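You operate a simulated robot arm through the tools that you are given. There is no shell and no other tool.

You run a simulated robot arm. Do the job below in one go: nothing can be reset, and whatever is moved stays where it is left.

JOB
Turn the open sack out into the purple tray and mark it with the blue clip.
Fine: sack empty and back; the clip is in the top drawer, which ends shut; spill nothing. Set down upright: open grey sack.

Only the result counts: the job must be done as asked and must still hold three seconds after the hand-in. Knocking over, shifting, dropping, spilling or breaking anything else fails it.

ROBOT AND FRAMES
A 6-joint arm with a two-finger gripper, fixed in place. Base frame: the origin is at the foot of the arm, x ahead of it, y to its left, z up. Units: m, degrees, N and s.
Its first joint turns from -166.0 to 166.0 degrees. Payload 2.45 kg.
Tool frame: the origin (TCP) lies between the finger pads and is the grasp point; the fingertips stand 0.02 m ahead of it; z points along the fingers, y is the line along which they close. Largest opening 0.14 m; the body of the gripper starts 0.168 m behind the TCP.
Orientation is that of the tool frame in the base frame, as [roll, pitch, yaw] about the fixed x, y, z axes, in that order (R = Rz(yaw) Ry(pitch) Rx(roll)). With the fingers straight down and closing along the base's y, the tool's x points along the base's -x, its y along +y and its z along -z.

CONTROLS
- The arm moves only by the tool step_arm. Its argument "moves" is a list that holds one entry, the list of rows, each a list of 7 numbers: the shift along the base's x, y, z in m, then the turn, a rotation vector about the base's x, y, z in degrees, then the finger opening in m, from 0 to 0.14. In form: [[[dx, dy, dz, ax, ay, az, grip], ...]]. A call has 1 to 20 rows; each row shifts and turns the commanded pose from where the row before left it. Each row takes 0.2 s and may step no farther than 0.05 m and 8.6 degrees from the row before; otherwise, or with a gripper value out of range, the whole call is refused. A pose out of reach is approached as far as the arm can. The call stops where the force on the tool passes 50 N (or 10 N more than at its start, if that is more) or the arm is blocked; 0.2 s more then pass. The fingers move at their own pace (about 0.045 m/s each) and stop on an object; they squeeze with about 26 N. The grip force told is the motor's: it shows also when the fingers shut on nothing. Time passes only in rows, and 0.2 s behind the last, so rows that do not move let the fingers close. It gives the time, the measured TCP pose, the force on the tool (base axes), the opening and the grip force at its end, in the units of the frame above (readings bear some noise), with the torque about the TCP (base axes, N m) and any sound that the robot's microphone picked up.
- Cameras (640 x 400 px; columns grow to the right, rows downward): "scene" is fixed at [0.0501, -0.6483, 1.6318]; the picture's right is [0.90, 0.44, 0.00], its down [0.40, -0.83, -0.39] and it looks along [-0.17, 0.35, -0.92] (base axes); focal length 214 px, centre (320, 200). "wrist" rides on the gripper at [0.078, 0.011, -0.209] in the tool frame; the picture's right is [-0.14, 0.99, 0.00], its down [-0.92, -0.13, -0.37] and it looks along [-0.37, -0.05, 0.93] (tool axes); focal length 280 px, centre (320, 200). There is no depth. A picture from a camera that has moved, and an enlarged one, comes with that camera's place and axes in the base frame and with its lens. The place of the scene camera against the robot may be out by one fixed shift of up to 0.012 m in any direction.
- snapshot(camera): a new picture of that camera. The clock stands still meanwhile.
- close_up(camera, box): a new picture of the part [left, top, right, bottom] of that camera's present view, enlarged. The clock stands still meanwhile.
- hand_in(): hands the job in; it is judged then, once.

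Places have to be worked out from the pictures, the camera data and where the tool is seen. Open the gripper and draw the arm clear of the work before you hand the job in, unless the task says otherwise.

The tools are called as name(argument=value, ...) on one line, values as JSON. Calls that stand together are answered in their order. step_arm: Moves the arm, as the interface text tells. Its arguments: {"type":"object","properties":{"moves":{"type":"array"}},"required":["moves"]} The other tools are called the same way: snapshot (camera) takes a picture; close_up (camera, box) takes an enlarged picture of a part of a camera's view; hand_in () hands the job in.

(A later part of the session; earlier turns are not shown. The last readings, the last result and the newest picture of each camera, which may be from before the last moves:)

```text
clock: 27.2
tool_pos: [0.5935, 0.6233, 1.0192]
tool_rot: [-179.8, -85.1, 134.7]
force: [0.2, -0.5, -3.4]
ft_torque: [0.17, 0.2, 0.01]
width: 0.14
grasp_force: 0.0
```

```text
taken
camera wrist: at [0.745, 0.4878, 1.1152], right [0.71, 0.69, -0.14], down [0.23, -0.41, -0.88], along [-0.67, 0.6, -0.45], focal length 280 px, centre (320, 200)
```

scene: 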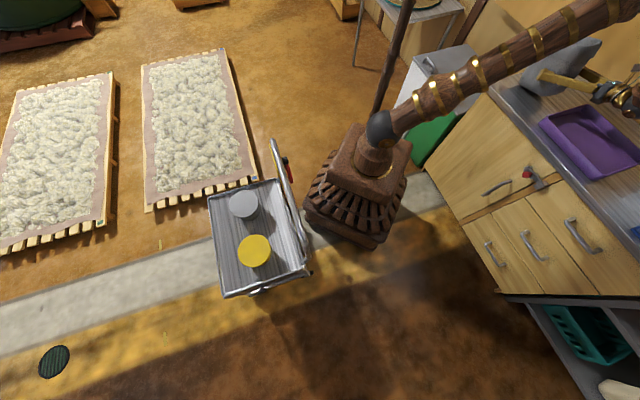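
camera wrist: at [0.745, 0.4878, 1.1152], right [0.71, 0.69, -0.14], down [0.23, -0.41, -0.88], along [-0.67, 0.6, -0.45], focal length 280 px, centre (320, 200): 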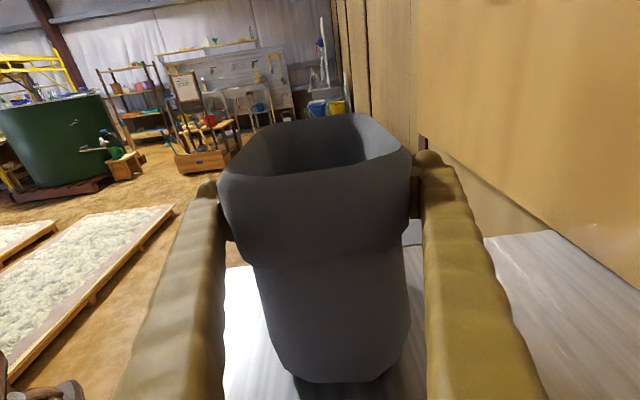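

After opening there is still -3.4 N in z, so the cuff rests a little on the fingers. I lower a bit more to let it stand free.

step_arm(moves=[[[0, 0, -0.003, 0, 0, 0, 0.14], [0, 0, -0.003, 0, 0, 0, 0.14], [0, 0, 0, 0, 0, 0, 0.14]]])

close_up(camera="scene", box=[490, 20, 640, 120])

snapshot(camera="wrist")

```text
clock: 28.0
tool_pos: [0.5937, 0.623, 1.0127]
tool_rot: [-179.6, -85.1, 134.4]
force: [1.7, 0.3, -1.5]
ft_torque: [0.0, 0.11, -0.01]
width: 0.1401
grasp_force: 0.0
```

```text
4.00 times, centred on (565, 70) of scene
camera zoom: at [0.0501, -0.6483, 1.6318], right [0.9, 0.44, 0.0], down [0.4, -0.83, -0.39], along [-0.17, 0.35, -0.92], focal length 858 px, centre (-660, 720)
```

zoom: 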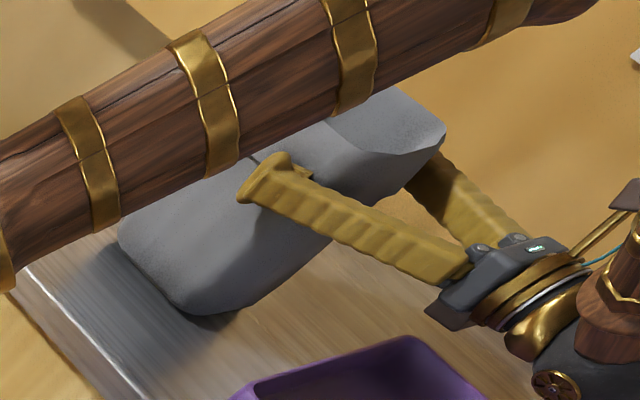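

```text
taken
camera wrist: at [0.7452, 0.4876, 1.1092], right [0.71, 0.69, -0.14], down [0.23, -0.41, -0.88], along [-0.67, 0.6, -0.45], focal length 280 px, centre (320, 200)
```

wrist: 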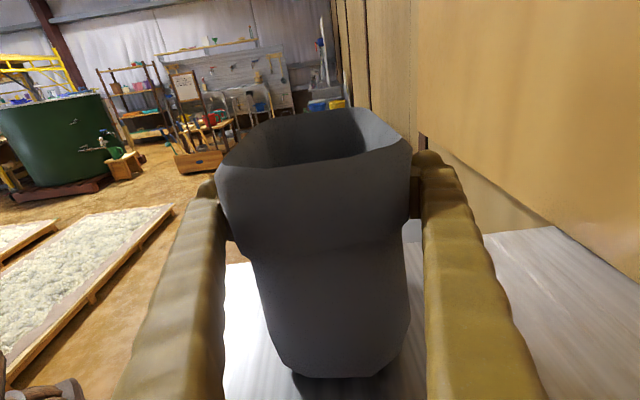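

The sack now stands flat again. I back out along +c in small steps.

step_arm(moves=[[[0, 0, -0.002, 0, 0, 0, 0.14], [0.004, -0.004, 0, 0, 0, 0, 0.14], [0.007, -0.007, 0, 0, 0, 0, 0.14], [0.0105, -0.0105, 0, 0, 0, 0, 0.14], [0.0105, -0.0105, 0, 0, 0, 0, 0.14], [0.0105, -0.0105, 0, 0, 0, 0, 0.14], [0.0105, -0.0105, 0, 0, 0, 0, 0.14], [0.0105, -0.0105, 0, 0, 0, 0, 0.14], [0.0105, -0.0105, 0, 0, 0, 0, 0.14], [0.0105, -0.0105, 0, 0, 0, 0, 0.14], [0.0105, -0.0105, 0, 0, 0, 0, 0.14], [0.0105, -0.0105, 0, 0, 0, 0, 0.14], [0, 0, 0.03, 0, 0, 0, 0.14], [0, 0, 0.04, 0, 0, 0, 0.14], [0, 0, 0.04, 0, 0, 0, 0.14], [0, 0, 0.04, 0, 0, 0, 0.14], [0, 0, 0.03, 0, 0, 0, 0.14]]])

snapshot(camera="wrist")

close_up(camera="scene", box=[490, 20, 640, 120])

```text
clock: 31.6
tool_pos: [0.6989, 0.5182, 1.1923]
tool_rot: [-179.7, -84.9, 134.9]
force: [0.3, -0.1, -0.4]
ft_torque: [0.02, 0.03, 0.04]
width: 0.1401
grasp_force: 0.0
```

```text
taken
camera wrist: at [0.8502, 0.3819, 1.2881], right [0.71, 0.69, -0.14], down [0.23, -0.41, -0.88], along [-0.67, 0.6, -0.45], focal length 280 px, centre (320, 200)
```

wrist: 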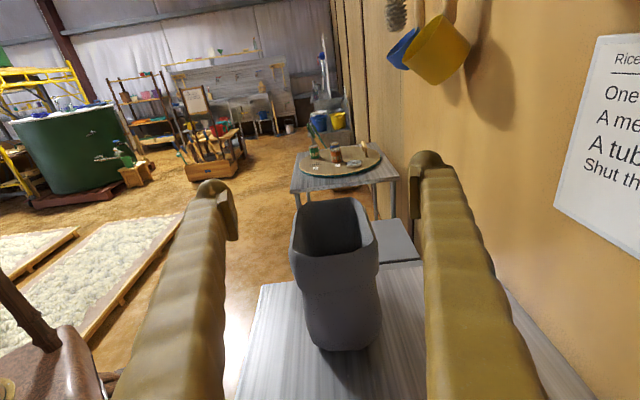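

```text
4.00 times, centred on (565, 70) of scene
camera zoom: at [0.0501, -0.6483, 1.6318], right [0.9, 0.44, 0.0], down [0.4, -0.83, -0.39], along [-0.17, 0.35, -0.92], focal length 858 px, centre (-660, 720)
```

zoom: 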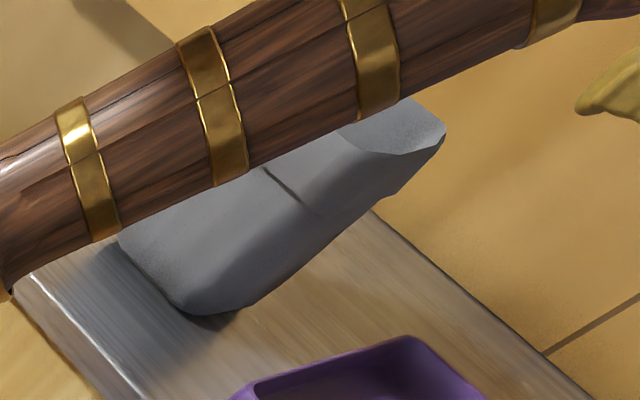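

The sack stands upright and intact, shifted about 3 cm toward -c from its start; I'll correct for that when I put it back. I raise and rotate the tool to point straight down above the sack, keeping y along n, to plan a pinch of its back wall.

step_arm(moves=[[[-0.0119, 0.0119, 0.006, -6.01, -6.01, 0, 0.14], [-0.0119, 0.0119, 0.006, -6.01, -6.01, 0, 0.14], [-0.0119, 0.0119, 0.006, -6.01, -6.01, 0, 0.14], [-0.0119, 0.0119, 0.006, -6.01, -6.01, 0, 0.14], [-0.0119, 0.0119, 0.006, -6.01, -6.01, 0, 0.14], [-0.0119, 0.0119, 0.006, -6.01, -6.01, 0, 0.1], [-0.0119, 0.0119, 0.006, -6.01, -6.01, 0, 0.08], [-0.0119, 0.0119, 0.006, -6.01, -6.01, 0, 0.05], [-0.0119, 0.0119, 0.006, -6.01, -6.01, 0, 0.05], [-0.0119, 0.0119, 0.006, -6.01, -6.01, 0, 0.05], [0, 0, 0, 0, 0, 0, 0.05]]])

snapshot(camera="wrist")

snapshot(camera="scene")

```text
clock: 34.0
tool_pos: [0.5807, 0.6354, 1.2517]
tool_rot: [-180.0, 0.1, 135.0]
force: [0.6, 0.0, -1.6]
ft_torque: [-0.03, -0.04, 0.0]
width: 0.0502
grasp_force: 0.1
```

```text
taken
camera wrist: at [0.5343, 0.6979, 1.4605], right [0.8, 0.6, 0.0], down [0.56, -0.74, 0.37], along [0.22, -0.3, -0.93], focal length 280 px, centre (320, 200)
```

wrist: 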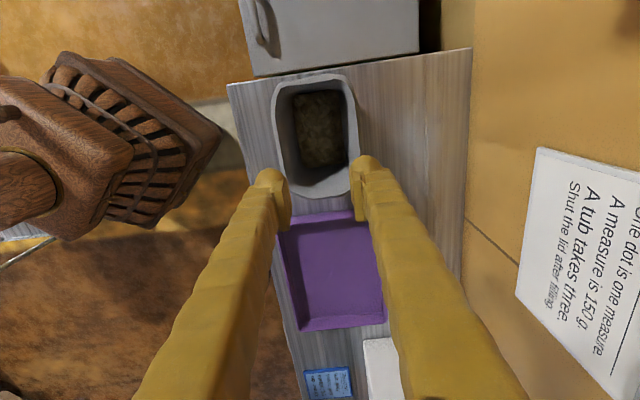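

```text
taken
```

scene: 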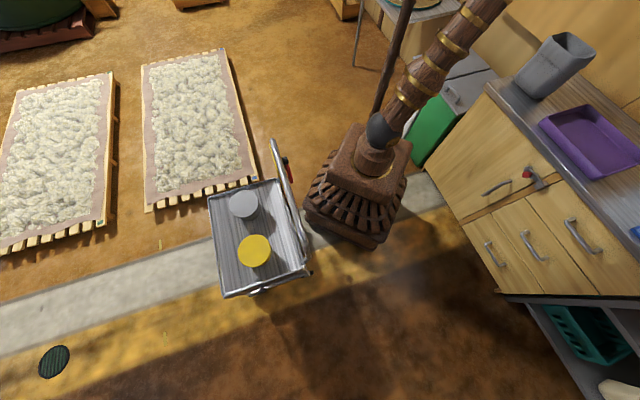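

Clear top view. I enlarge it to measure the rim's present position and the wall thickness.

close_up(camera="wrist", box=[220, 60, 420, 220])

close_up(camera="scene", box=[500, 20, 640, 108])

```text
2.50 times, centred on (320, 140) of wrist
camera zoom: at [0.5343, 0.6979, 1.4605], right [0.8, 0.6, 0.0], down [0.56, -0.74, 0.37], along [0.22, -0.3, -0.93], focal length 701 px, centre (320, 350)
```

zoom: 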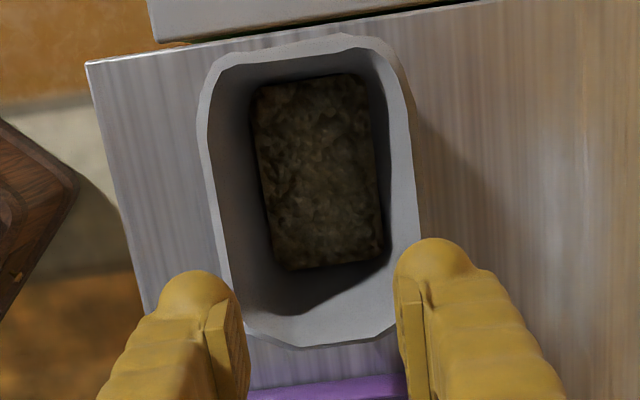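

```text
4.55 times, centred on (570, 64) of scene
camera zoom: at [0.0501, -0.6483, 1.6318], right [0.9, 0.44, 0.0], down [0.4, -0.83, -0.39], along [-0.17, 0.35, -0.92], focal length 975 px, centre (-816, 818)
```

zoom: 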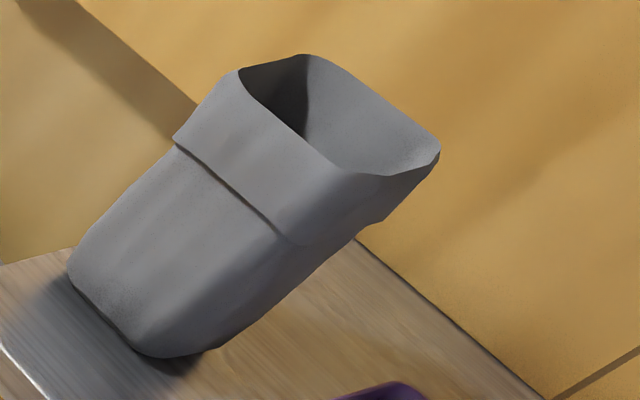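

I zoom further onto the back wall rim to see its thickness.

close_up(camera="wrist", box=[325, 80, 375, 180])

close_up(camera="wrist", box=[270, 150, 370, 212])

```text
4.00 times, centred on (350, 130) of wrist
camera zoom: at [0.5343, 0.6979, 1.4605], right [0.8, 0.6, 0.0], down [0.56, -0.74, 0.37], along [0.22, -0.3, -0.93], focal length 1122 px, centre (200, 480)
```

zoom: 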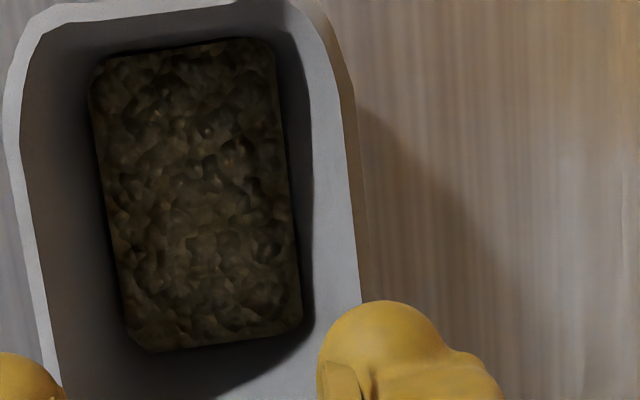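

```text
6.40 times, centred on (320, 181) of wrist
camera zoom: at [0.5343, 0.6979, 1.4605], right [0.8, 0.6, 0.0], down [0.56, -0.74, 0.37], along [0.22, -0.3, -0.93], focal length 1794 px, centre (320, 322)
```

zoom: 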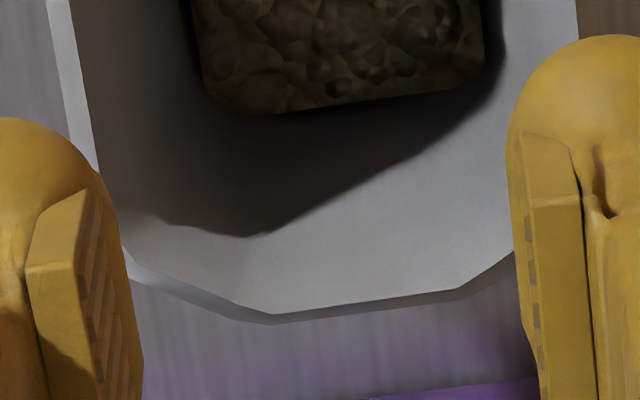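

The wall is about 5–8 mm thick. The back rim lies at n ≈ 0.9165 (outer face), the sack centre at c ≈ -0.042, and the rice surface well below at z ≈ 0.92. I move above the back wall with a 5 cm opening, so one finger goes inside and one outside, and look again before descending.

step_arm(moves=[[[0.0176, 0.0197, -0.03, 0, 0, 0, 0.05], [0.0175, 0.0196, -0.03, 0, 0, 0, 0.05], [0, 0, -0.03, 0, 0, 0, 0.05], [0, 0, -0.03, 0, 0, 0, 0.05], [0, 0, 0, 0, 0, 0, 0.05]]])

snapshot(camera="wrist")

close_up(camera="scene", box=[480, 0, 640, 100])

```text
clock: 35.2
tool_pos: [0.6147, 0.6752, 1.1309]
tool_rot: [179.9, 0.0, 135.0]
force: [-0.1, 0.5, -0.3]
ft_torque: [-0.01, 0.0, 0.0]
width: 0.0501
grasp_force: 0.0
```

```text
taken
camera wrist: at [0.5677, 0.7371, 1.3396], right [0.8, 0.6, 0.0], down [0.56, -0.74, 0.37], along [0.22, -0.29, -0.93], focal length 280 px, centre (320, 200)
```

wrist: 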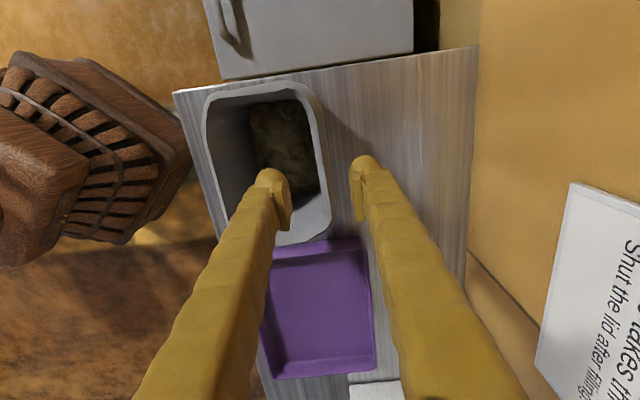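

```text
4.00 times, centred on (560, 50) of scene
camera zoom: at [0.0501, -0.6483, 1.6318], right [0.9, 0.44, 0.0], down [0.4, -0.83, -0.39], along [-0.17, 0.35, -0.92], focal length 858 px, centre (-640, 800)
```

zoom: 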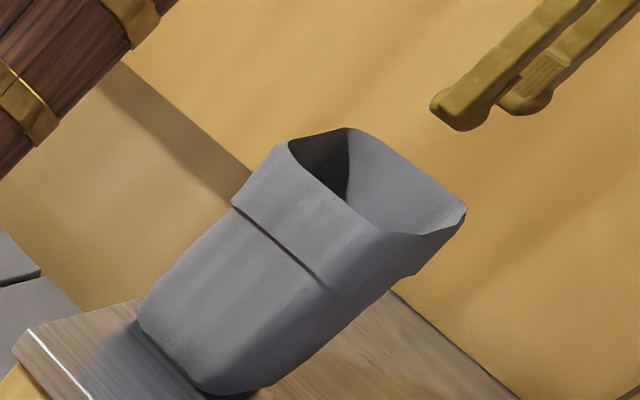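

I enlarge to compare the wall with the middle of the finger gap.

close_up(camera="wrist", box=[250, 80, 410, 260])

```text
2.22 times, centred on (330, 170) of wrist
camera zoom: at [0.5677, 0.7371, 1.3396], right [0.8, 0.6, 0.0], down [0.56, -0.74, 0.37], along [0.22, -0.29, -0.93], focal length 623 px, centre (298, 267)
```

zoom: 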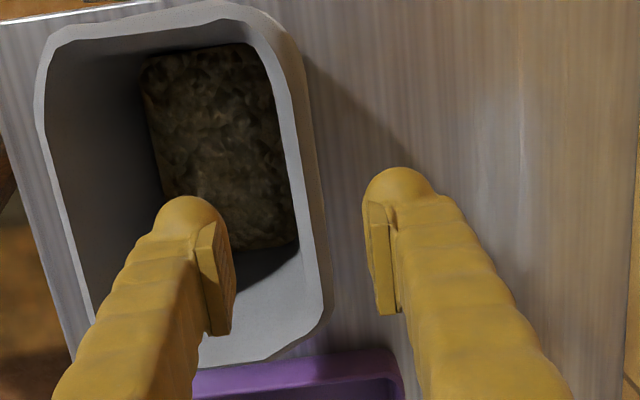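

The wall centre is at n ≈ 0.917, so I shift 4 mm toward it and descend so the pads sit on the cuff (z ≈ 1.015).

step_arm(moves=[[[0.0028, 0.0028, -0.02, 0, 0, 0, 0.05], [0, 0, -0.02, 0, 0, 0, 0.05], [0, 0, -0.02, 0, 0, 0, 0.05], [0, 0, -0.02, 0, 0, 0, 0.05], [0, 0, -0.02, 0, 0, 0, 0.05], [0, 0, -0.015, 0, 0, 0, 0.05], [0, 0, 0, 0, 0, 0, 0.05]]])

snapshot(camera="wrist")

close_up(camera="scene", box=[480, 0, 640, 100])

```text
clock: 36.8
tool_pos: [0.6178, 0.6786, 1.0164]
tool_rot: [-180.0, 0.0, 135.0]
force: [0.3, -0.9, -0.4]
ft_torque: [-0.02, 0.0, -0.01]
width: 0.0501
grasp_force: 0.1
```

```text
taken
camera wrist: at [0.5721, 0.7407, 1.2243], right [0.8, 0.6, 0.0], down [0.56, -0.74, 0.37], along [0.22, -0.29, -0.93], focal length 280 px, centre (320, 200)
```

wrist: 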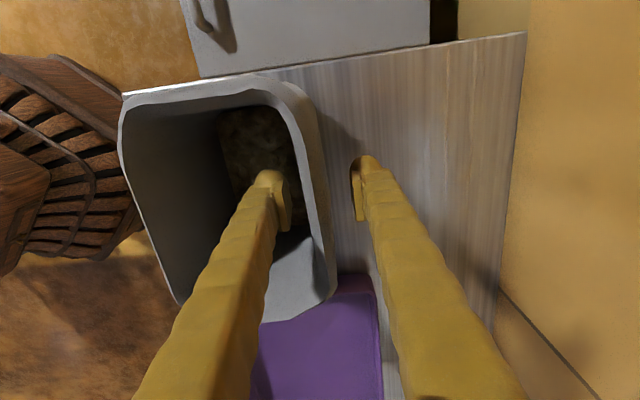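

```text
4.00 times, centred on (560, 50) of scene
camera zoom: at [0.0501, -0.6483, 1.6318], right [0.9, 0.44, 0.0], down [0.4, -0.83, -0.39], along [-0.17, 0.35, -0.92], focal length 858 px, centre (-640, 800)
```

zoom: 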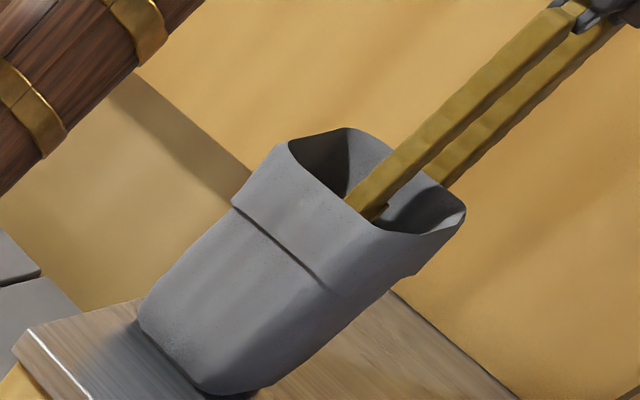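

The fingers straddle the back wall cleanly without contact, near its middle. I close the gripper on the wall.

step_arm(moves=[[[0, 0, 0, 0, 0, 0, 0.03], [0, 0, 0, 0, 0, 0, 0.02], [0, 0, 0, 0, 0, 0, 0.01], [0, 0, 0, 0, 0, 0, 0.0], [0, 0, 0, 0, 0, 0, 0.0], [0, 0, 0, 0, 0, 0, 0.0]]])

snapshot(camera="wrist")

close_up(camera="scene", box=[480, 0, 640, 100])

```text
clock: 38.2
tool_pos: [0.618, 0.6782, 1.0152]
tool_rot: [-179.9, 0.1, 135.0]
force: [0.1, -0.8, -0.2]
ft_torque: [-0.03, -0.01, 0.04]
width: 0.0113
grasp_force: 26.0
```

```text
taken
camera wrist: at [0.5722, 0.7409, 1.2243], right [0.8, 0.6, 0.0], down [0.56, -0.74, 0.37], along [0.22, -0.29, -0.93], focal length 280 px, centre (320, 200)
```

wrist: 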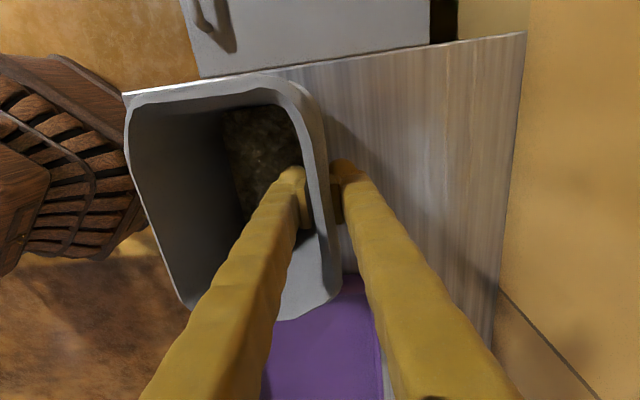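

```text
4.00 times, centred on (560, 50) of scene
camera zoom: at [0.0501, -0.6483, 1.6318], right [0.9, 0.44, 0.0], down [0.4, -0.83, -0.39], along [-0.17, 0.35, -0.92], focal length 858 px, centre (-640, 800)
```

zoom: 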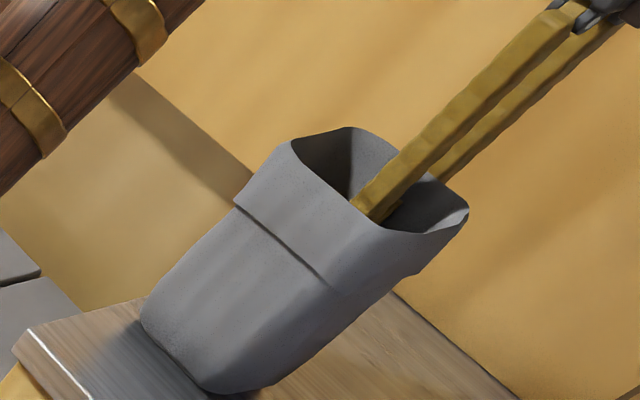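

The wall is pinched (11 mm thick, 26 N). I lift slowly by 3 cm and check.

step_arm(moves=[[[0, 0, 0.003, 0, 0, 0, 0.0], [0, 0, 0.006, 0, 0, 0, 0.0], [0, 0, 0.008, 0, 0, 0, 0.0], [0, 0, 0.008, 0, 0, 0, 0.0], [0, 0, 0.005, 0, 0, 0, 0.0], [0, 0, 0, 0, 0, 0, 0.0]]])

snapshot(camera="wrist")

close_up(camera="scene", box=[480, 0, 640, 100])

```text
clock: 39.6
tool_pos: [0.6182, 0.6782, 1.0464]
tool_rot: [-180.0, 0.0, 135.0]
force: [0.3, -0.3, -9.3]
ft_torque: [0.26, -0.27, 0.03]
width: 0.0112
grasp_force: 25.9
```

```text
taken
camera wrist: at [0.5721, 0.741, 1.2552], right [0.8, 0.6, 0.0], down [0.56, -0.74, 0.37], along [0.22, -0.29, -0.93], focal length 280 px, centre (320, 200)
```

wrist: 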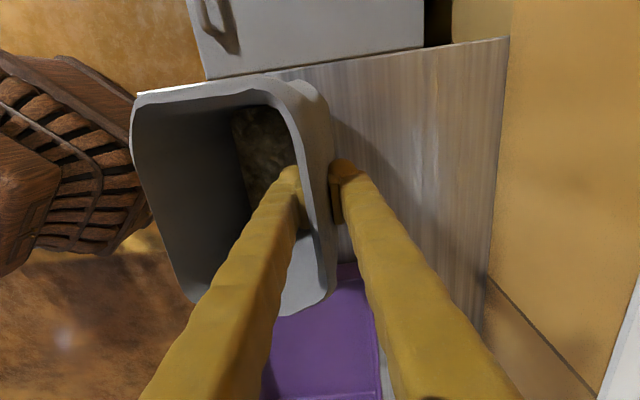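

```text
4.00 times, centred on (560, 50) of scene
camera zoom: at [0.0501, -0.6483, 1.6318], right [0.9, 0.44, 0.0], down [0.4, -0.83, -0.39], along [-0.17, 0.35, -0.92], focal length 858 px, centre (-640, 800)
```

zoom: 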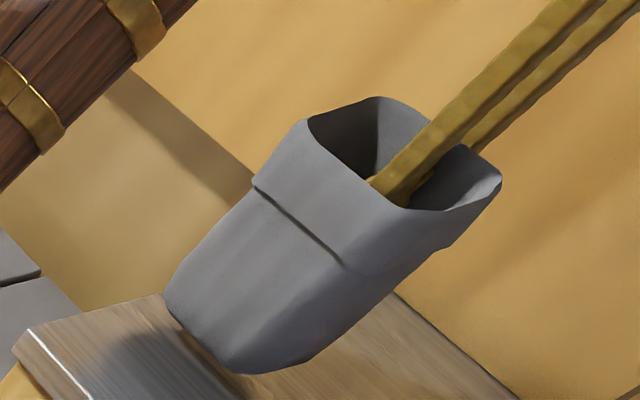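

The pinch holds: weight is about 9.3 N and the moment 0.37 Nm. Tipping to 90° needs more moment margin, so I set the sack down and regrip 2 cm deeper.

step_arm(moves=[[[0, 0, -0.005, 0, 0, 0, 0.0], [0, 0, -0.008, 0, 0, 0, 0.0], [0, 0, -0.008, 0, 0, 0, 0.0], [0, 0, -0.006, 0, 0, 0, 0.0], [0, 0, -0.003, 0, 0, 0, 0.0], [0, 0, 0, 0, 0, 0, 0.0]]])

```text
clock: 41.0
tool_pos: [0.6183, 0.6787, 1.0173]
tool_rot: [179.9, 0.0, 135.0]
force: [3.2, 3.7, 3.0]
ft_torque: [0.05, 0.0, 0.02]
width: 0.0114
grasp_force: 26.1
```

The sack is on the counter again with a small upward reaction. I open slightly, go 2 cm deeper, and close again.

step_arm(moves=[[[0, 0, 0, 0, 0, 0, 0.04], [0, 0, 0, 0, 0, 0, 0.04], [0, 0, 0, 0, 0, 0, 0.04], [0, 0, -0.01, 0, 0, 0, 0.04], [0, 0, -0.012, 0, 0, 0, 0.04], [0, 0, 0, 0, 0, 0, 0.04]]])

snapshot(camera="wrist")

close_up(camera="scene", box=[500, 20, 640, 108])

```text
clock: 42.4
tool_pos: [0.6181, 0.6778, 0.9947]
tool_rot: [-180.0, 0.0, 134.9]
force: [0.1, 0.9, 0.2]
ft_torque: [0.0, -0.01, 0.03]
width: 0.0399
grasp_force: 0.1
```

```text
taken
camera wrist: at [0.5722, 0.7403, 1.204], right [0.8, 0.6, 0.0], down [0.56, -0.74, 0.37], along [0.22, -0.29, -0.93], focal length 280 px, centre (320, 200)
```

wrist: 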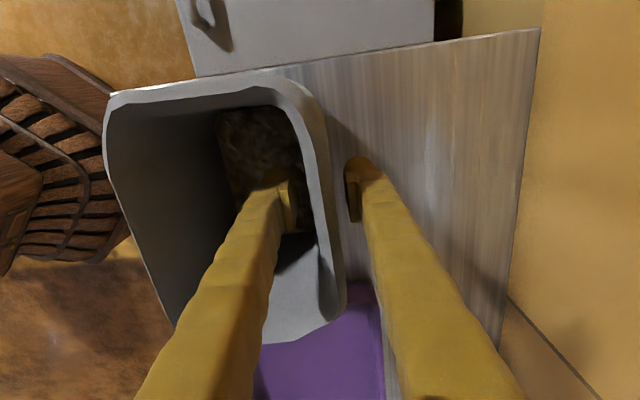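

```text
4.55 times, centred on (570, 64) of scene
camera zoom: at [0.0501, -0.6483, 1.6318], right [0.9, 0.44, 0.0], down [0.4, -0.83, -0.39], along [-0.17, 0.35, -0.92], focal length 975 px, centre (-816, 818)
```

zoom: 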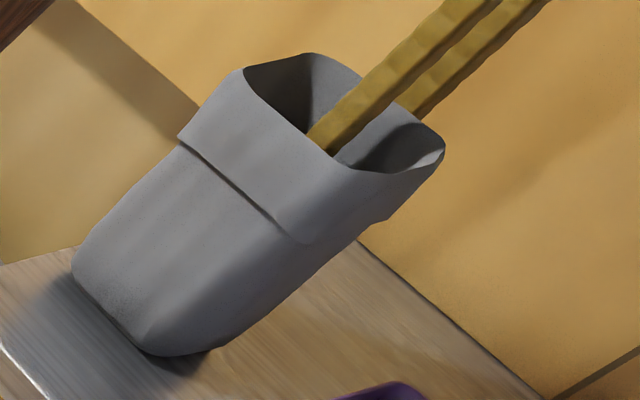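

No contact at the deeper position. I close on the wall and lift a few centimetres.

step_arm(moves=[[[0, 0, 0, 0, 0, 0, 0.02], [0, 0, 0, 0, 0, 0, 0.01], [0, 0, 0, 0, 0, 0, 0.0], [0, 0, 0, 0, 0, 0, 0.0], [0, 0, 0, 0, 0, 0, 0.0]]])

step_arm(moves=[[[0, 0, 0.003, 0, 0, 0, 0.0], [0, 0, 0.006, 0, 0, 0, 0.0], [0, 0, 0.008, 0, 0, 0, 0.0], [0, 0, 0.008, 0, 0, 0, 0.0], [0, 0, 0.005, 0, 0, 0, 0.0], [0, 0, 0, 0, 0, 0, 0.0]]])

snapshot(camera="wrist")

close_up(camera="scene", box=[480, 0, 640, 100])

```text
clock: 43.6
tool_pos: [0.619, 0.6779, 0.9957]
tool_rot: [-180.0, 0.0, 135.1]
force: [2.1, 2.6, 0.1]
ft_torque: [0.05, 0.01, -0.02]
width: 0.011
grasp_force: 26.2
```

```text
clock: 45.0
tool_pos: [0.6173, 0.6792, 1.0234]
tool_rot: [-180.0, 0.0, 134.9]
force: [-0.3, -0.2, -7.5]
ft_torque: [0.24, -0.3, 0.0]
width: 0.0114
grasp_force: 26.2
```

```text
taken
camera wrist: at [0.5723, 0.7401, 1.2331], right [0.8, 0.6, 0.0], down [0.56, -0.74, 0.37], along [0.22, -0.29, -0.93], focal length 280 px, centre (320, 200)
```

wrist: 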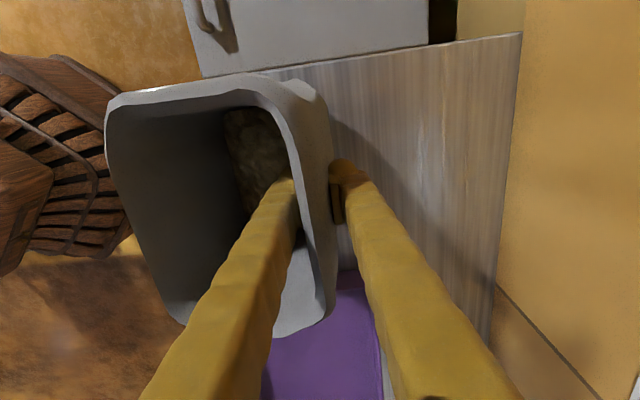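

```text
4.00 times, centred on (560, 50) of scene
camera zoom: at [0.0501, -0.6483, 1.6318], right [0.9, 0.44, 0.0], down [0.4, -0.83, -0.39], along [-0.17, 0.35, -0.92], focal length 858 px, centre (-640, 800)
```

zoom: 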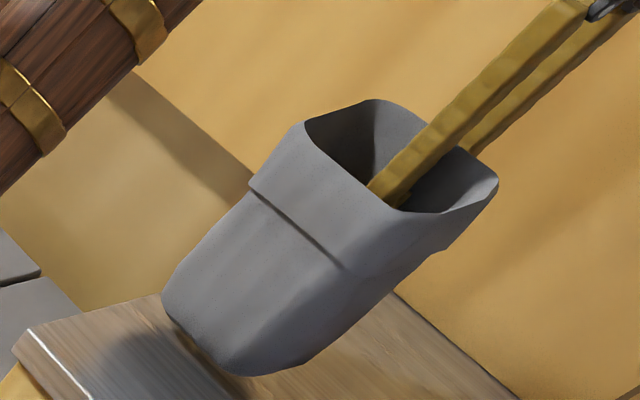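

The grip is solid (about 8–9 N load, 0.38 Nm). I raise the sack to z ≈ 1.12 while tilting it about 30°, which brings its weight under the pinch. It's safe because the fill is only about 40%.

step_arm(moves=[[[0, 0, 0.01, 0, 0, 0, 0.0], [0, 0, 0.02, 0, 0, 0, 0.0], [0, 0, 0.02, 1.77, -1.77, 0, 0.0], [0, 0, 0.015, 3.54, -3.54, 0, 0.0], [0, 0, 0.015, 3.54, -3.54, 0, 0.0], [0, 0, 0.012, 3.54, -3.54, 0, 0.0], [0, 0, 0.008, 3.54, -3.54, 0, 0.0], [0, 0, 0, 3.54, -3.54, 0, 0.0], [0, 0, 0, 1.77, -1.77, 0, 0.0], [0, 0, 0, 0, 0, 0, 0.0]]])

snapshot(camera="wrist")

close_up(camera="scene", box=[480, 0, 640, 100])

```text
clock: 47.2
tool_pos: [0.6189, 0.6781, 1.1249]
tool_rot: [150.0, 0.0, 135.0]
force: [0.1, 0.6, -8.7]
ft_torque: [0.13, -0.15, -0.02]
width: 0.0113
grasp_force: 26.2
```

```text
taken
camera wrist: at [0.4975, 0.666, 1.311], right [0.7, 0.51, 0.5], down [0.44, -0.86, 0.26], along [0.56, 0.04, -0.83], focal length 280 px, centre (320, 200)
```

wrist: 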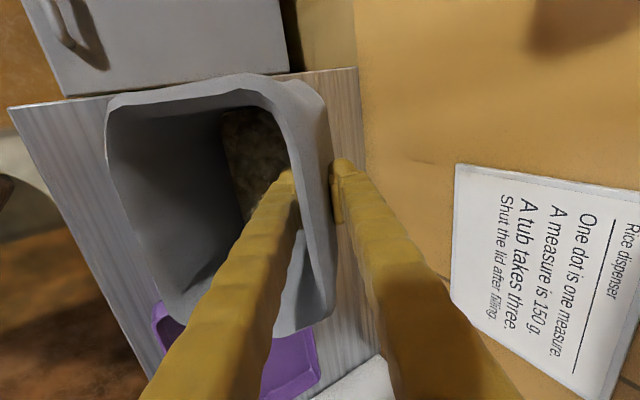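

```text
4.00 times, centred on (560, 50) of scene
camera zoom: at [0.0501, -0.6483, 1.6318], right [0.9, 0.44, 0.0], down [0.4, -0.83, -0.39], along [-0.17, 0.35, -0.92], focal length 858 px, centre (-640, 800)
```

zoom: 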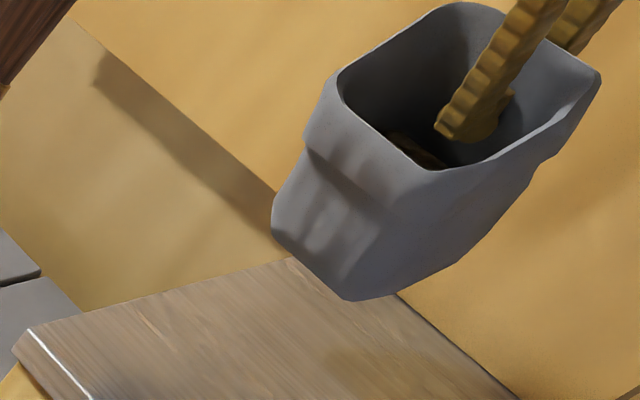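

The sack follows the tool well. I carry it along +c to above the tray (c ≈ 0.315), still tilted 30°.

step_arm(moves=[[[0.008, -0.008, 0, 0, 0, 0, 0.0], [0.016, -0.016, 0, 0, 0, 0, 0.0], [0.0228, -0.0228, 0, 0, 0, 0, 0.0], [0.0228, -0.0228, 0, 0, 0, 0, 0.0], [0.0228, -0.0228, 0, 0, 0, 0, 0.0], [0.0228, -0.0228, 0, 0, 0, 0, 0.0], [0.0228, -0.0228, 0, 0, 0, 0, 0.0], [0.0228, -0.0228, 0, 0, 0, 0, 0.0], [0.0228, -0.0228, 0, 0, 0, 0, 0.0], [0.0228, -0.0228, 0, 0, 0, 0, 0.0], [0.0228, -0.0228, 0, 0, 0, 0, 0.0], [0.016, -0.016, 0, 0, 0, 0, 0.0], [0.008, -0.008, 0, 0, 0, 0, 0.0], [0, 0, 0, 0, 0, 0, 0.0]]])

snapshot(camera="scene")

snapshot(camera="wrist")

```text
clock: 50.2
tool_pos: [0.8711, 0.4254, 1.1259]
tool_rot: [149.8, 0.1, 135.0]
force: [-1.2, 0.0, -6.7]
ft_torque: [0.05, -0.11, 0.0]
width: 0.0113
grasp_force: 25.7
```

```text
taken
```

scene: 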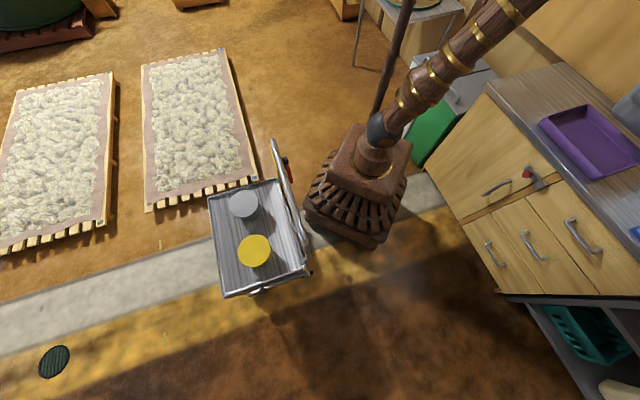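

```text
taken
camera wrist: at [0.7511, 0.4128, 1.3119], right [0.7, 0.51, 0.5], down [0.44, -0.86, 0.26], along [0.56, 0.04, -0.83], focal length 280 px, centre (320, 200)
```

wrist: 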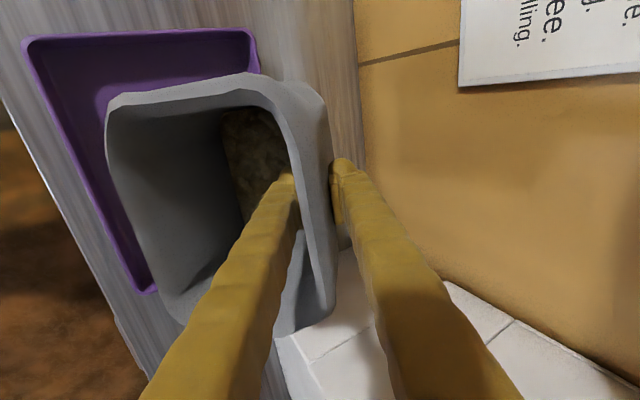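

The sack hangs centred over the tray with the rice still settled. I tilt on to 60° slowly while moving the mouth over the tray's middle and lowering slightly.

step_arm(moves=[[[0.004, 0.004, -0.003, 3.54, -3.54, 0, 0.0], [0.004, 0.004, -0.003, 3.54, -3.54, 0, 0.0], [0.004, 0.004, -0.003, 3.54, -3.54, 0, 0.0], [0.004, 0.004, -0.003, 3.54, -3.54, 0, 0.0], [0.004, 0.004, -0.003, 3.54, -3.54, 0, 0.0], [0.003, 0.003, -0.003, 3.54, -3.54, 0, 0.0], [0, 0, 0, 0, 0, 0, 0.0]]])

snapshot(camera="wrist")

snapshot(camera="scene")

```text
clock: 51.8
tool_pos: [0.8944, 0.4479, 1.107]
tool_rot: [119.9, 0.0, 135.0]
force: [-1.0, 0.4, -6.7]
ft_torque: [-0.07, 0.07, 0.0]
width: 0.011
grasp_force: 25.9
```

```text
taken
camera wrist: at [0.7159, 0.3788, 1.2206], right [0.45, 0.25, 0.86], down [0.38, -0.92, 0.07], along [0.81, 0.29, -0.51], focal length 280 px, centre (320, 200)
```

wrist: 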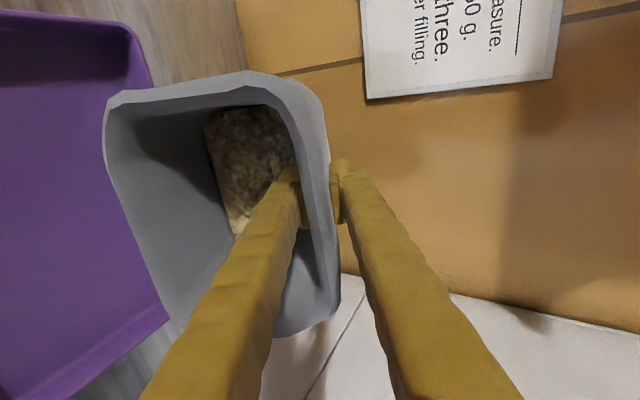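

```text
taken
```

scene: 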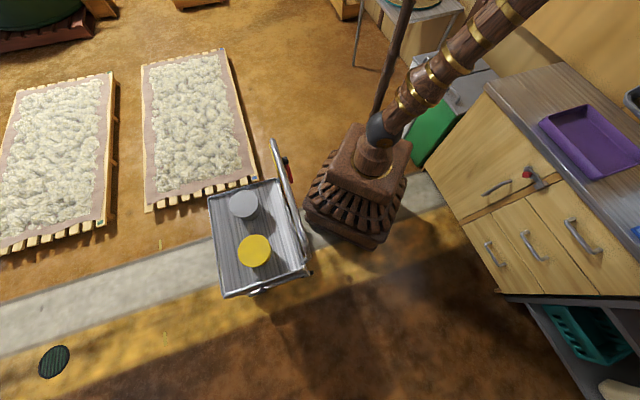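

Still settled at 60°, with the lip over the tray at n ≈ 0.84. I tilt to 78° in small steps and watch the load and the rice.

step_arm(moves=[[[0, 0, 0, 2.12, -2.12, 0, 0.0], [0, 0, 0, 2.12, -2.12, 0, 0.0], [0, 0, 0, 2.12, -2.12, 0, 0.0], [0, 0, 0, 2.12, -2.12, 0, 0.0], [0, 0, 0, 2.12, -2.12, 0, 0.0], [0, 0, 0, 2.12, -2.12, 0, 0.0], [0, 0, 0, 0, 0, 0, 0.0]]])

snapshot(camera="wrist")

close_up(camera="scene", box=[500, 70, 640, 200])

```text
clock: 53.4
tool_pos: [0.895, 0.4492, 1.1057]
tool_rot: [101.8, 0.0, 135.0]
force: [0.1, -0.2, -7.7]
ft_torque: [-0.21, 0.16, -0.01]
width: 0.0115
grasp_force: 25.6
```

```text
taken
camera wrist: at [0.6978, 0.36, 1.1602], right [0.24, 0.05, 0.97], down [0.38, -0.93, -0.05], along [0.89, 0.38, -0.24], focal length 280 px, centre (320, 200)
```

wrist: 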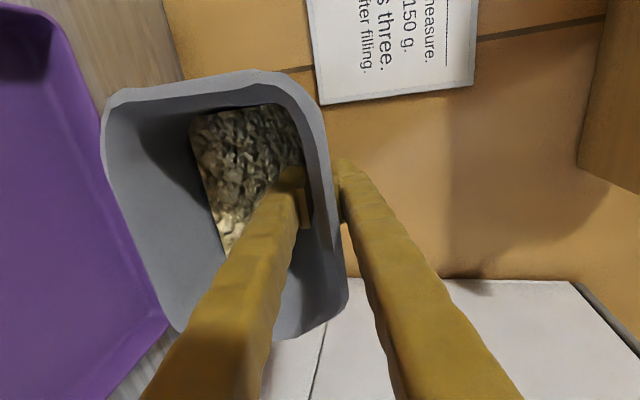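

```text
3.08 times, centred on (570, 135) of scene
camera zoom: at [0.0501, -0.6483, 1.6318], right [0.9, 0.44, 0.0], down [0.4, -0.83, -0.39], along [-0.17, 0.35, -0.92], focal length 660 px, centre (-449, 400)
```

zoom: 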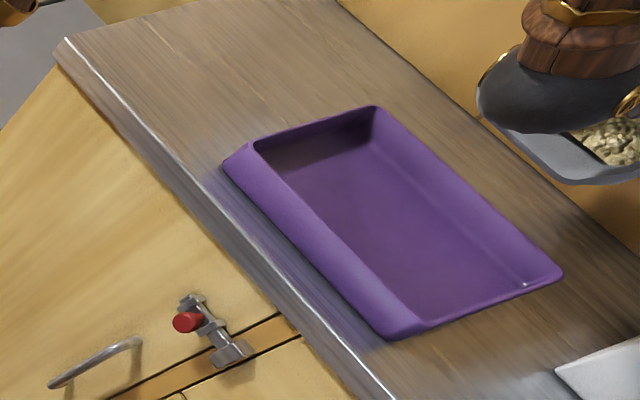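

The load is steady and the moment lower than feared (0.26 Nm). I continue to about 96°, shifting back slightly so the lip stays above the tray's middle.

step_arm(moves=[[[-0.0042, -0.0042, 0, 2.12, -2.12, 0, 0.0], [-0.0042, -0.0042, 0, 2.12, -2.12, 0, 0.0], [-0.0042, -0.0042, 0, 2.12, -2.12, 0, 0.0], [-0.0042, -0.0042, 0, 2.12, -2.12, 0, 0.0], [0, 0, 0, 0, 0, 0, 0.0]]])

snapshot(camera="wrist")

close_up(camera="scene", box=[500, 70, 640, 200])

```text
clock: 54.6
tool_pos: [0.8768, 0.431, 1.1074]
tool_rot: [89.9, 0.0, 135.0]
force: [-0.4, -0.3, -6.8]
ft_torque: [-0.27, 0.2, -0.01]
width: 0.0113
grasp_force: 26.3
```

```text
taken
camera wrist: at [0.6753, 0.338, 1.1176], right [0.1, -0.1, 0.99], down [0.39, -0.91, -0.13], along [0.92, 0.4, -0.05], focal length 280 px, centre (320, 200)
```

wrist: 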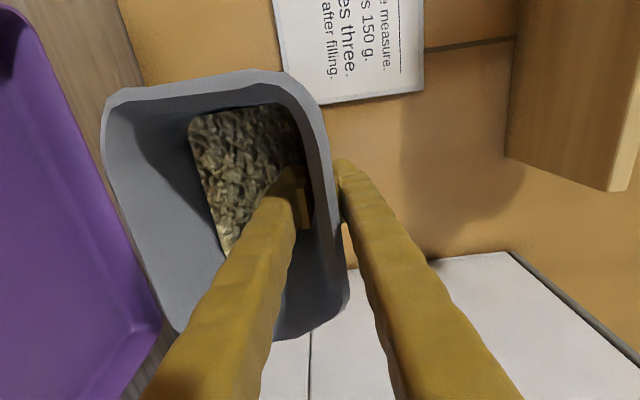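

```text
3.08 times, centred on (570, 135) of scene
camera zoom: at [0.0501, -0.6483, 1.6318], right [0.9, 0.44, 0.0], down [0.4, -0.83, -0.39], along [-0.17, 0.35, -0.92], focal length 660 px, centre (-449, 400)
```

zoom: 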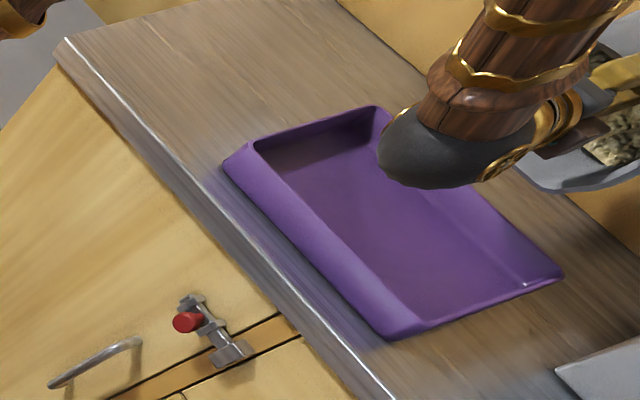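

At 90° the rice still sticks together and the grip holds (0.33 Nm). I continue tilting to 108° with the lip kept near the tray's centre line.

step_arm(moves=[[[-0.0045, -0.0045, 0, 2.12, -2.12, 0, 0.0], [-0.0045, -0.0045, 0, 2.12, -2.12, 0, 0.0], [-0.0045, -0.0045, 0, 2.12, -2.12, 0, 0.0], [0, 0, 0, 0, 0, 0, 0.0], [0, 0, 0, 0, 0, 0, 0.0]]])

snapshot(camera="wrist")

close_up(camera="scene", box=[500, 70, 640, 200])

```text
clock: 55.8
tool_pos: [0.8647, 0.4185, 1.1072]
tool_rot: [80.8, 0.0, 135.1]
force: [-0.3, -0.1, -5.3]
ft_torque: [-0.19, 0.19, 0.01]
width: 0.0112
grasp_force: 25.5
```

```text
taken
camera wrist: at [0.6631, 0.3258, 1.0842], right [-0.01, -0.21, 0.98], down [0.41, -0.89, -0.18], along [0.91, 0.4, 0.1], focal length 280 px, centre (320, 200)
```

wrist: 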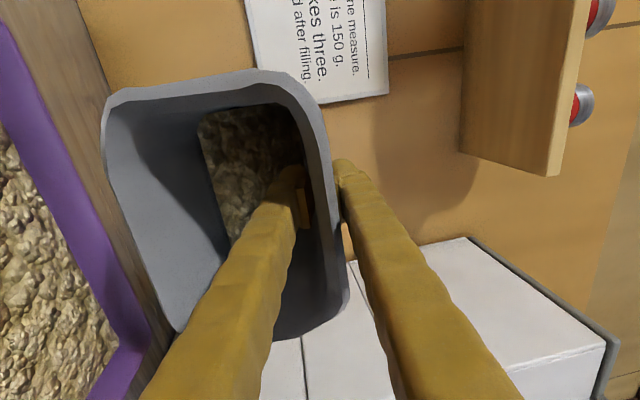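

```text
3.08 times, centred on (570, 135) of scene
camera zoom: at [0.0501, -0.6483, 1.6318], right [0.9, 0.44, 0.0], down [0.4, -0.83, -0.39], along [-0.17, 0.35, -0.92], focal length 660 px, centre (-449, 400)
```

zoom: 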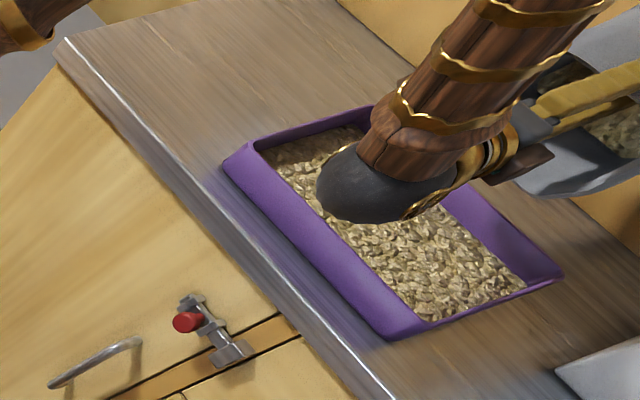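

Rice is pouring into the tray and the load is down to 5.3 N. I keep tilting slowly with the mouth over the tray, pausing as it empties.

step_arm(moves=[[[-0.0045, -0.0045, 0, 2.12, -2.12, 0, 0.0], [0, 0, 0, 0, 0, 0, 0.0], [-0.0045, -0.0045, 0, 2.12, -2.12, 0, 0.0], [0, 0, 0, 0, 0, 0, 0.0], [-0.0045, -0.0045, 0, 2.12, -2.12, 0, 0.0], [0, 0, 0, 0, 0, 0, 0.0], [-0.0045, -0.0045, 0, 2.12, -2.12, 0, 0.0], [0, 0, 0, 0, 0, 0, 0.0], [0, 0, 0, 0, 0, 0, 0.0]]])

snapshot(camera="wrist")

close_up(camera="scene", box=[500, 70, 640, 200])

```text
clock: 57.8
tool_pos: [0.8439, 0.4002, 1.1073]
tool_rot: [68.9, -0.1, 135.0]
force: [0.0, -0.1, -1.1]
ft_torque: [-0.02, 0.0, 0.01]
width: 0.0107
grasp_force: 25.4
```

```text
taken
camera wrist: at [0.6511, 0.314, 1.0421], right [-0.15, -0.35, 0.92], down [0.44, -0.86, -0.25], along [0.88, 0.37, 0.29], focal length 280 px, centre (320, 200)
```

wrist: 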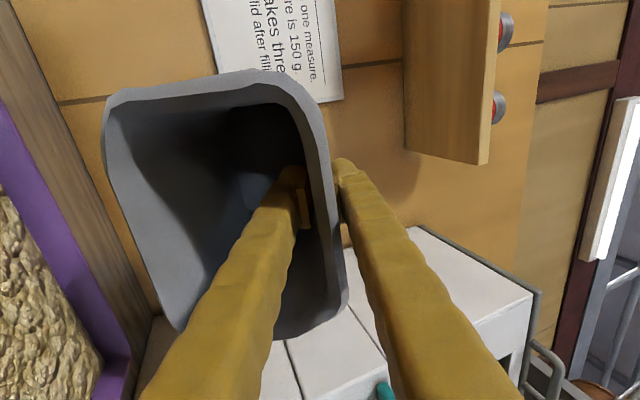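

```text
3.08 times, centred on (570, 135) of scene
camera zoom: at [0.0501, -0.6483, 1.6318], right [0.9, 0.44, 0.0], down [0.4, -0.83, -0.39], along [-0.17, 0.35, -0.92], focal length 660 px, centre (-449, 400)
```

zoom: 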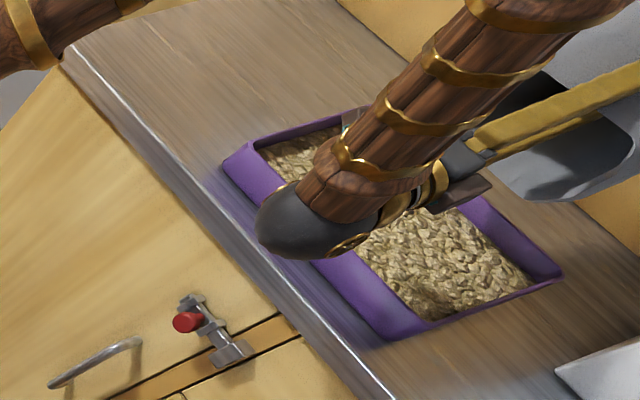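

The load has dropped to about 1 N and the sack interior looks empty. I enlarge to check for leftovers.

close_up(camera="wrist", box=[90, 60, 350, 350])

close_up(camera="scene", box=[540, 80, 640, 190])

```text
1.38 times, centred on (220, 205) of wrist
camera zoom: at [0.6511, 0.314, 1.0421], right [-0.15, -0.35, 0.92], down [0.44, -0.86, -0.25], along [0.88, 0.37, 0.29], focal length 387 px, centre (458, 193)
```

zoom: 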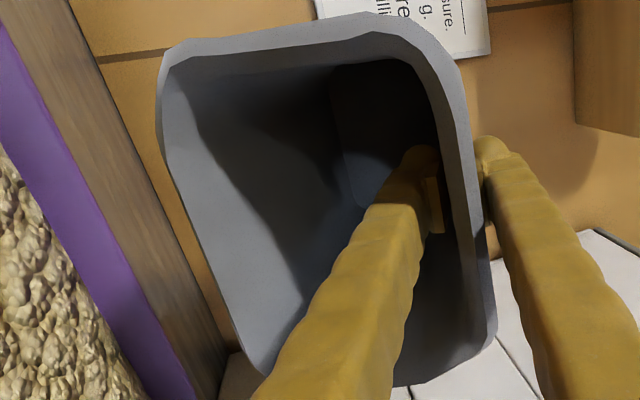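

```text
3.64 times, centred on (590, 135) of scene
camera zoom: at [0.0501, -0.6483, 1.6318], right [0.9, 0.44, 0.0], down [0.4, -0.83, -0.39], along [-0.17, 0.35, -0.92], focal length 780 px, centre (-662, 436)
```

zoom: 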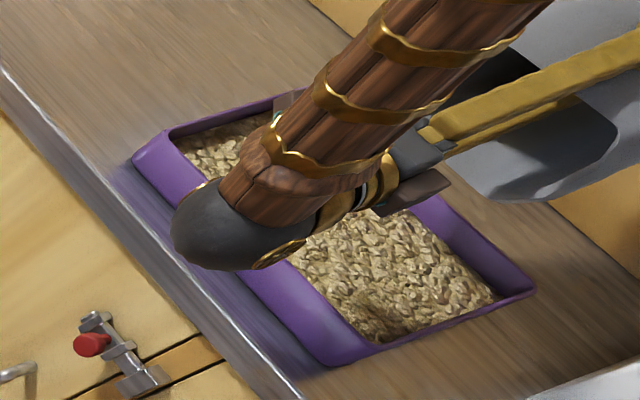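

It looks empty. To be sure, I tilt another 10° while raising 4 cm to keep the wrist clear, and hold a moment.

step_arm(moves=[[[-0.003, -0.003, 0.015, 2.12, -2.12, 0, 0.0], [-0.003, -0.003, 0.015, 2.12, -2.12, 0, 0.0], [-0.003, -0.003, 0.015, 2.12, -2.12, 0, 0.0], [0, 0, 0, 0, 0, 0, 0.0], [0, 0, 0, 0, 0, 0, 0.0], [0, 0, 0, 0, 0, 0, 0.0], [0, 0, 0, 0, 0, 0, 0.0]]])

snapshot(camera="wrist")

```text
clock: 59.4
tool_pos: [0.8357, 0.3918, 1.1517]
tool_rot: [60.1, 0.0, 135.0]
force: [-0.3, 0.0, -0.2]
ft_torque: [-0.01, 0.06, -0.04]
width: 0.0108
grasp_force: 26.1
```

```text
taken
camera wrist: at [0.6508, 0.3145, 1.0556], right [-0.25, -0.45, 0.86], down [0.47, -0.83, -0.3], along [0.85, 0.33, 0.42], focal length 280 px, centre (320, 200)
```

wrist: 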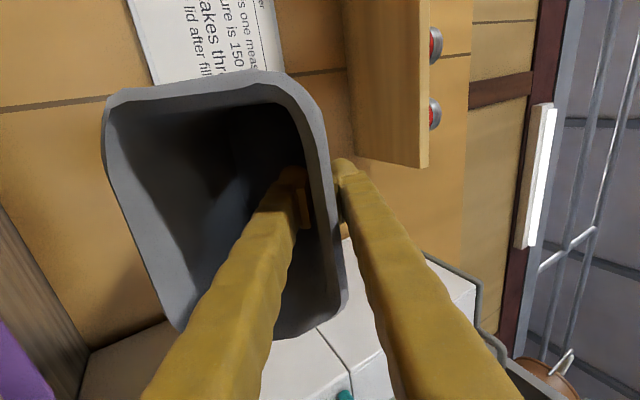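

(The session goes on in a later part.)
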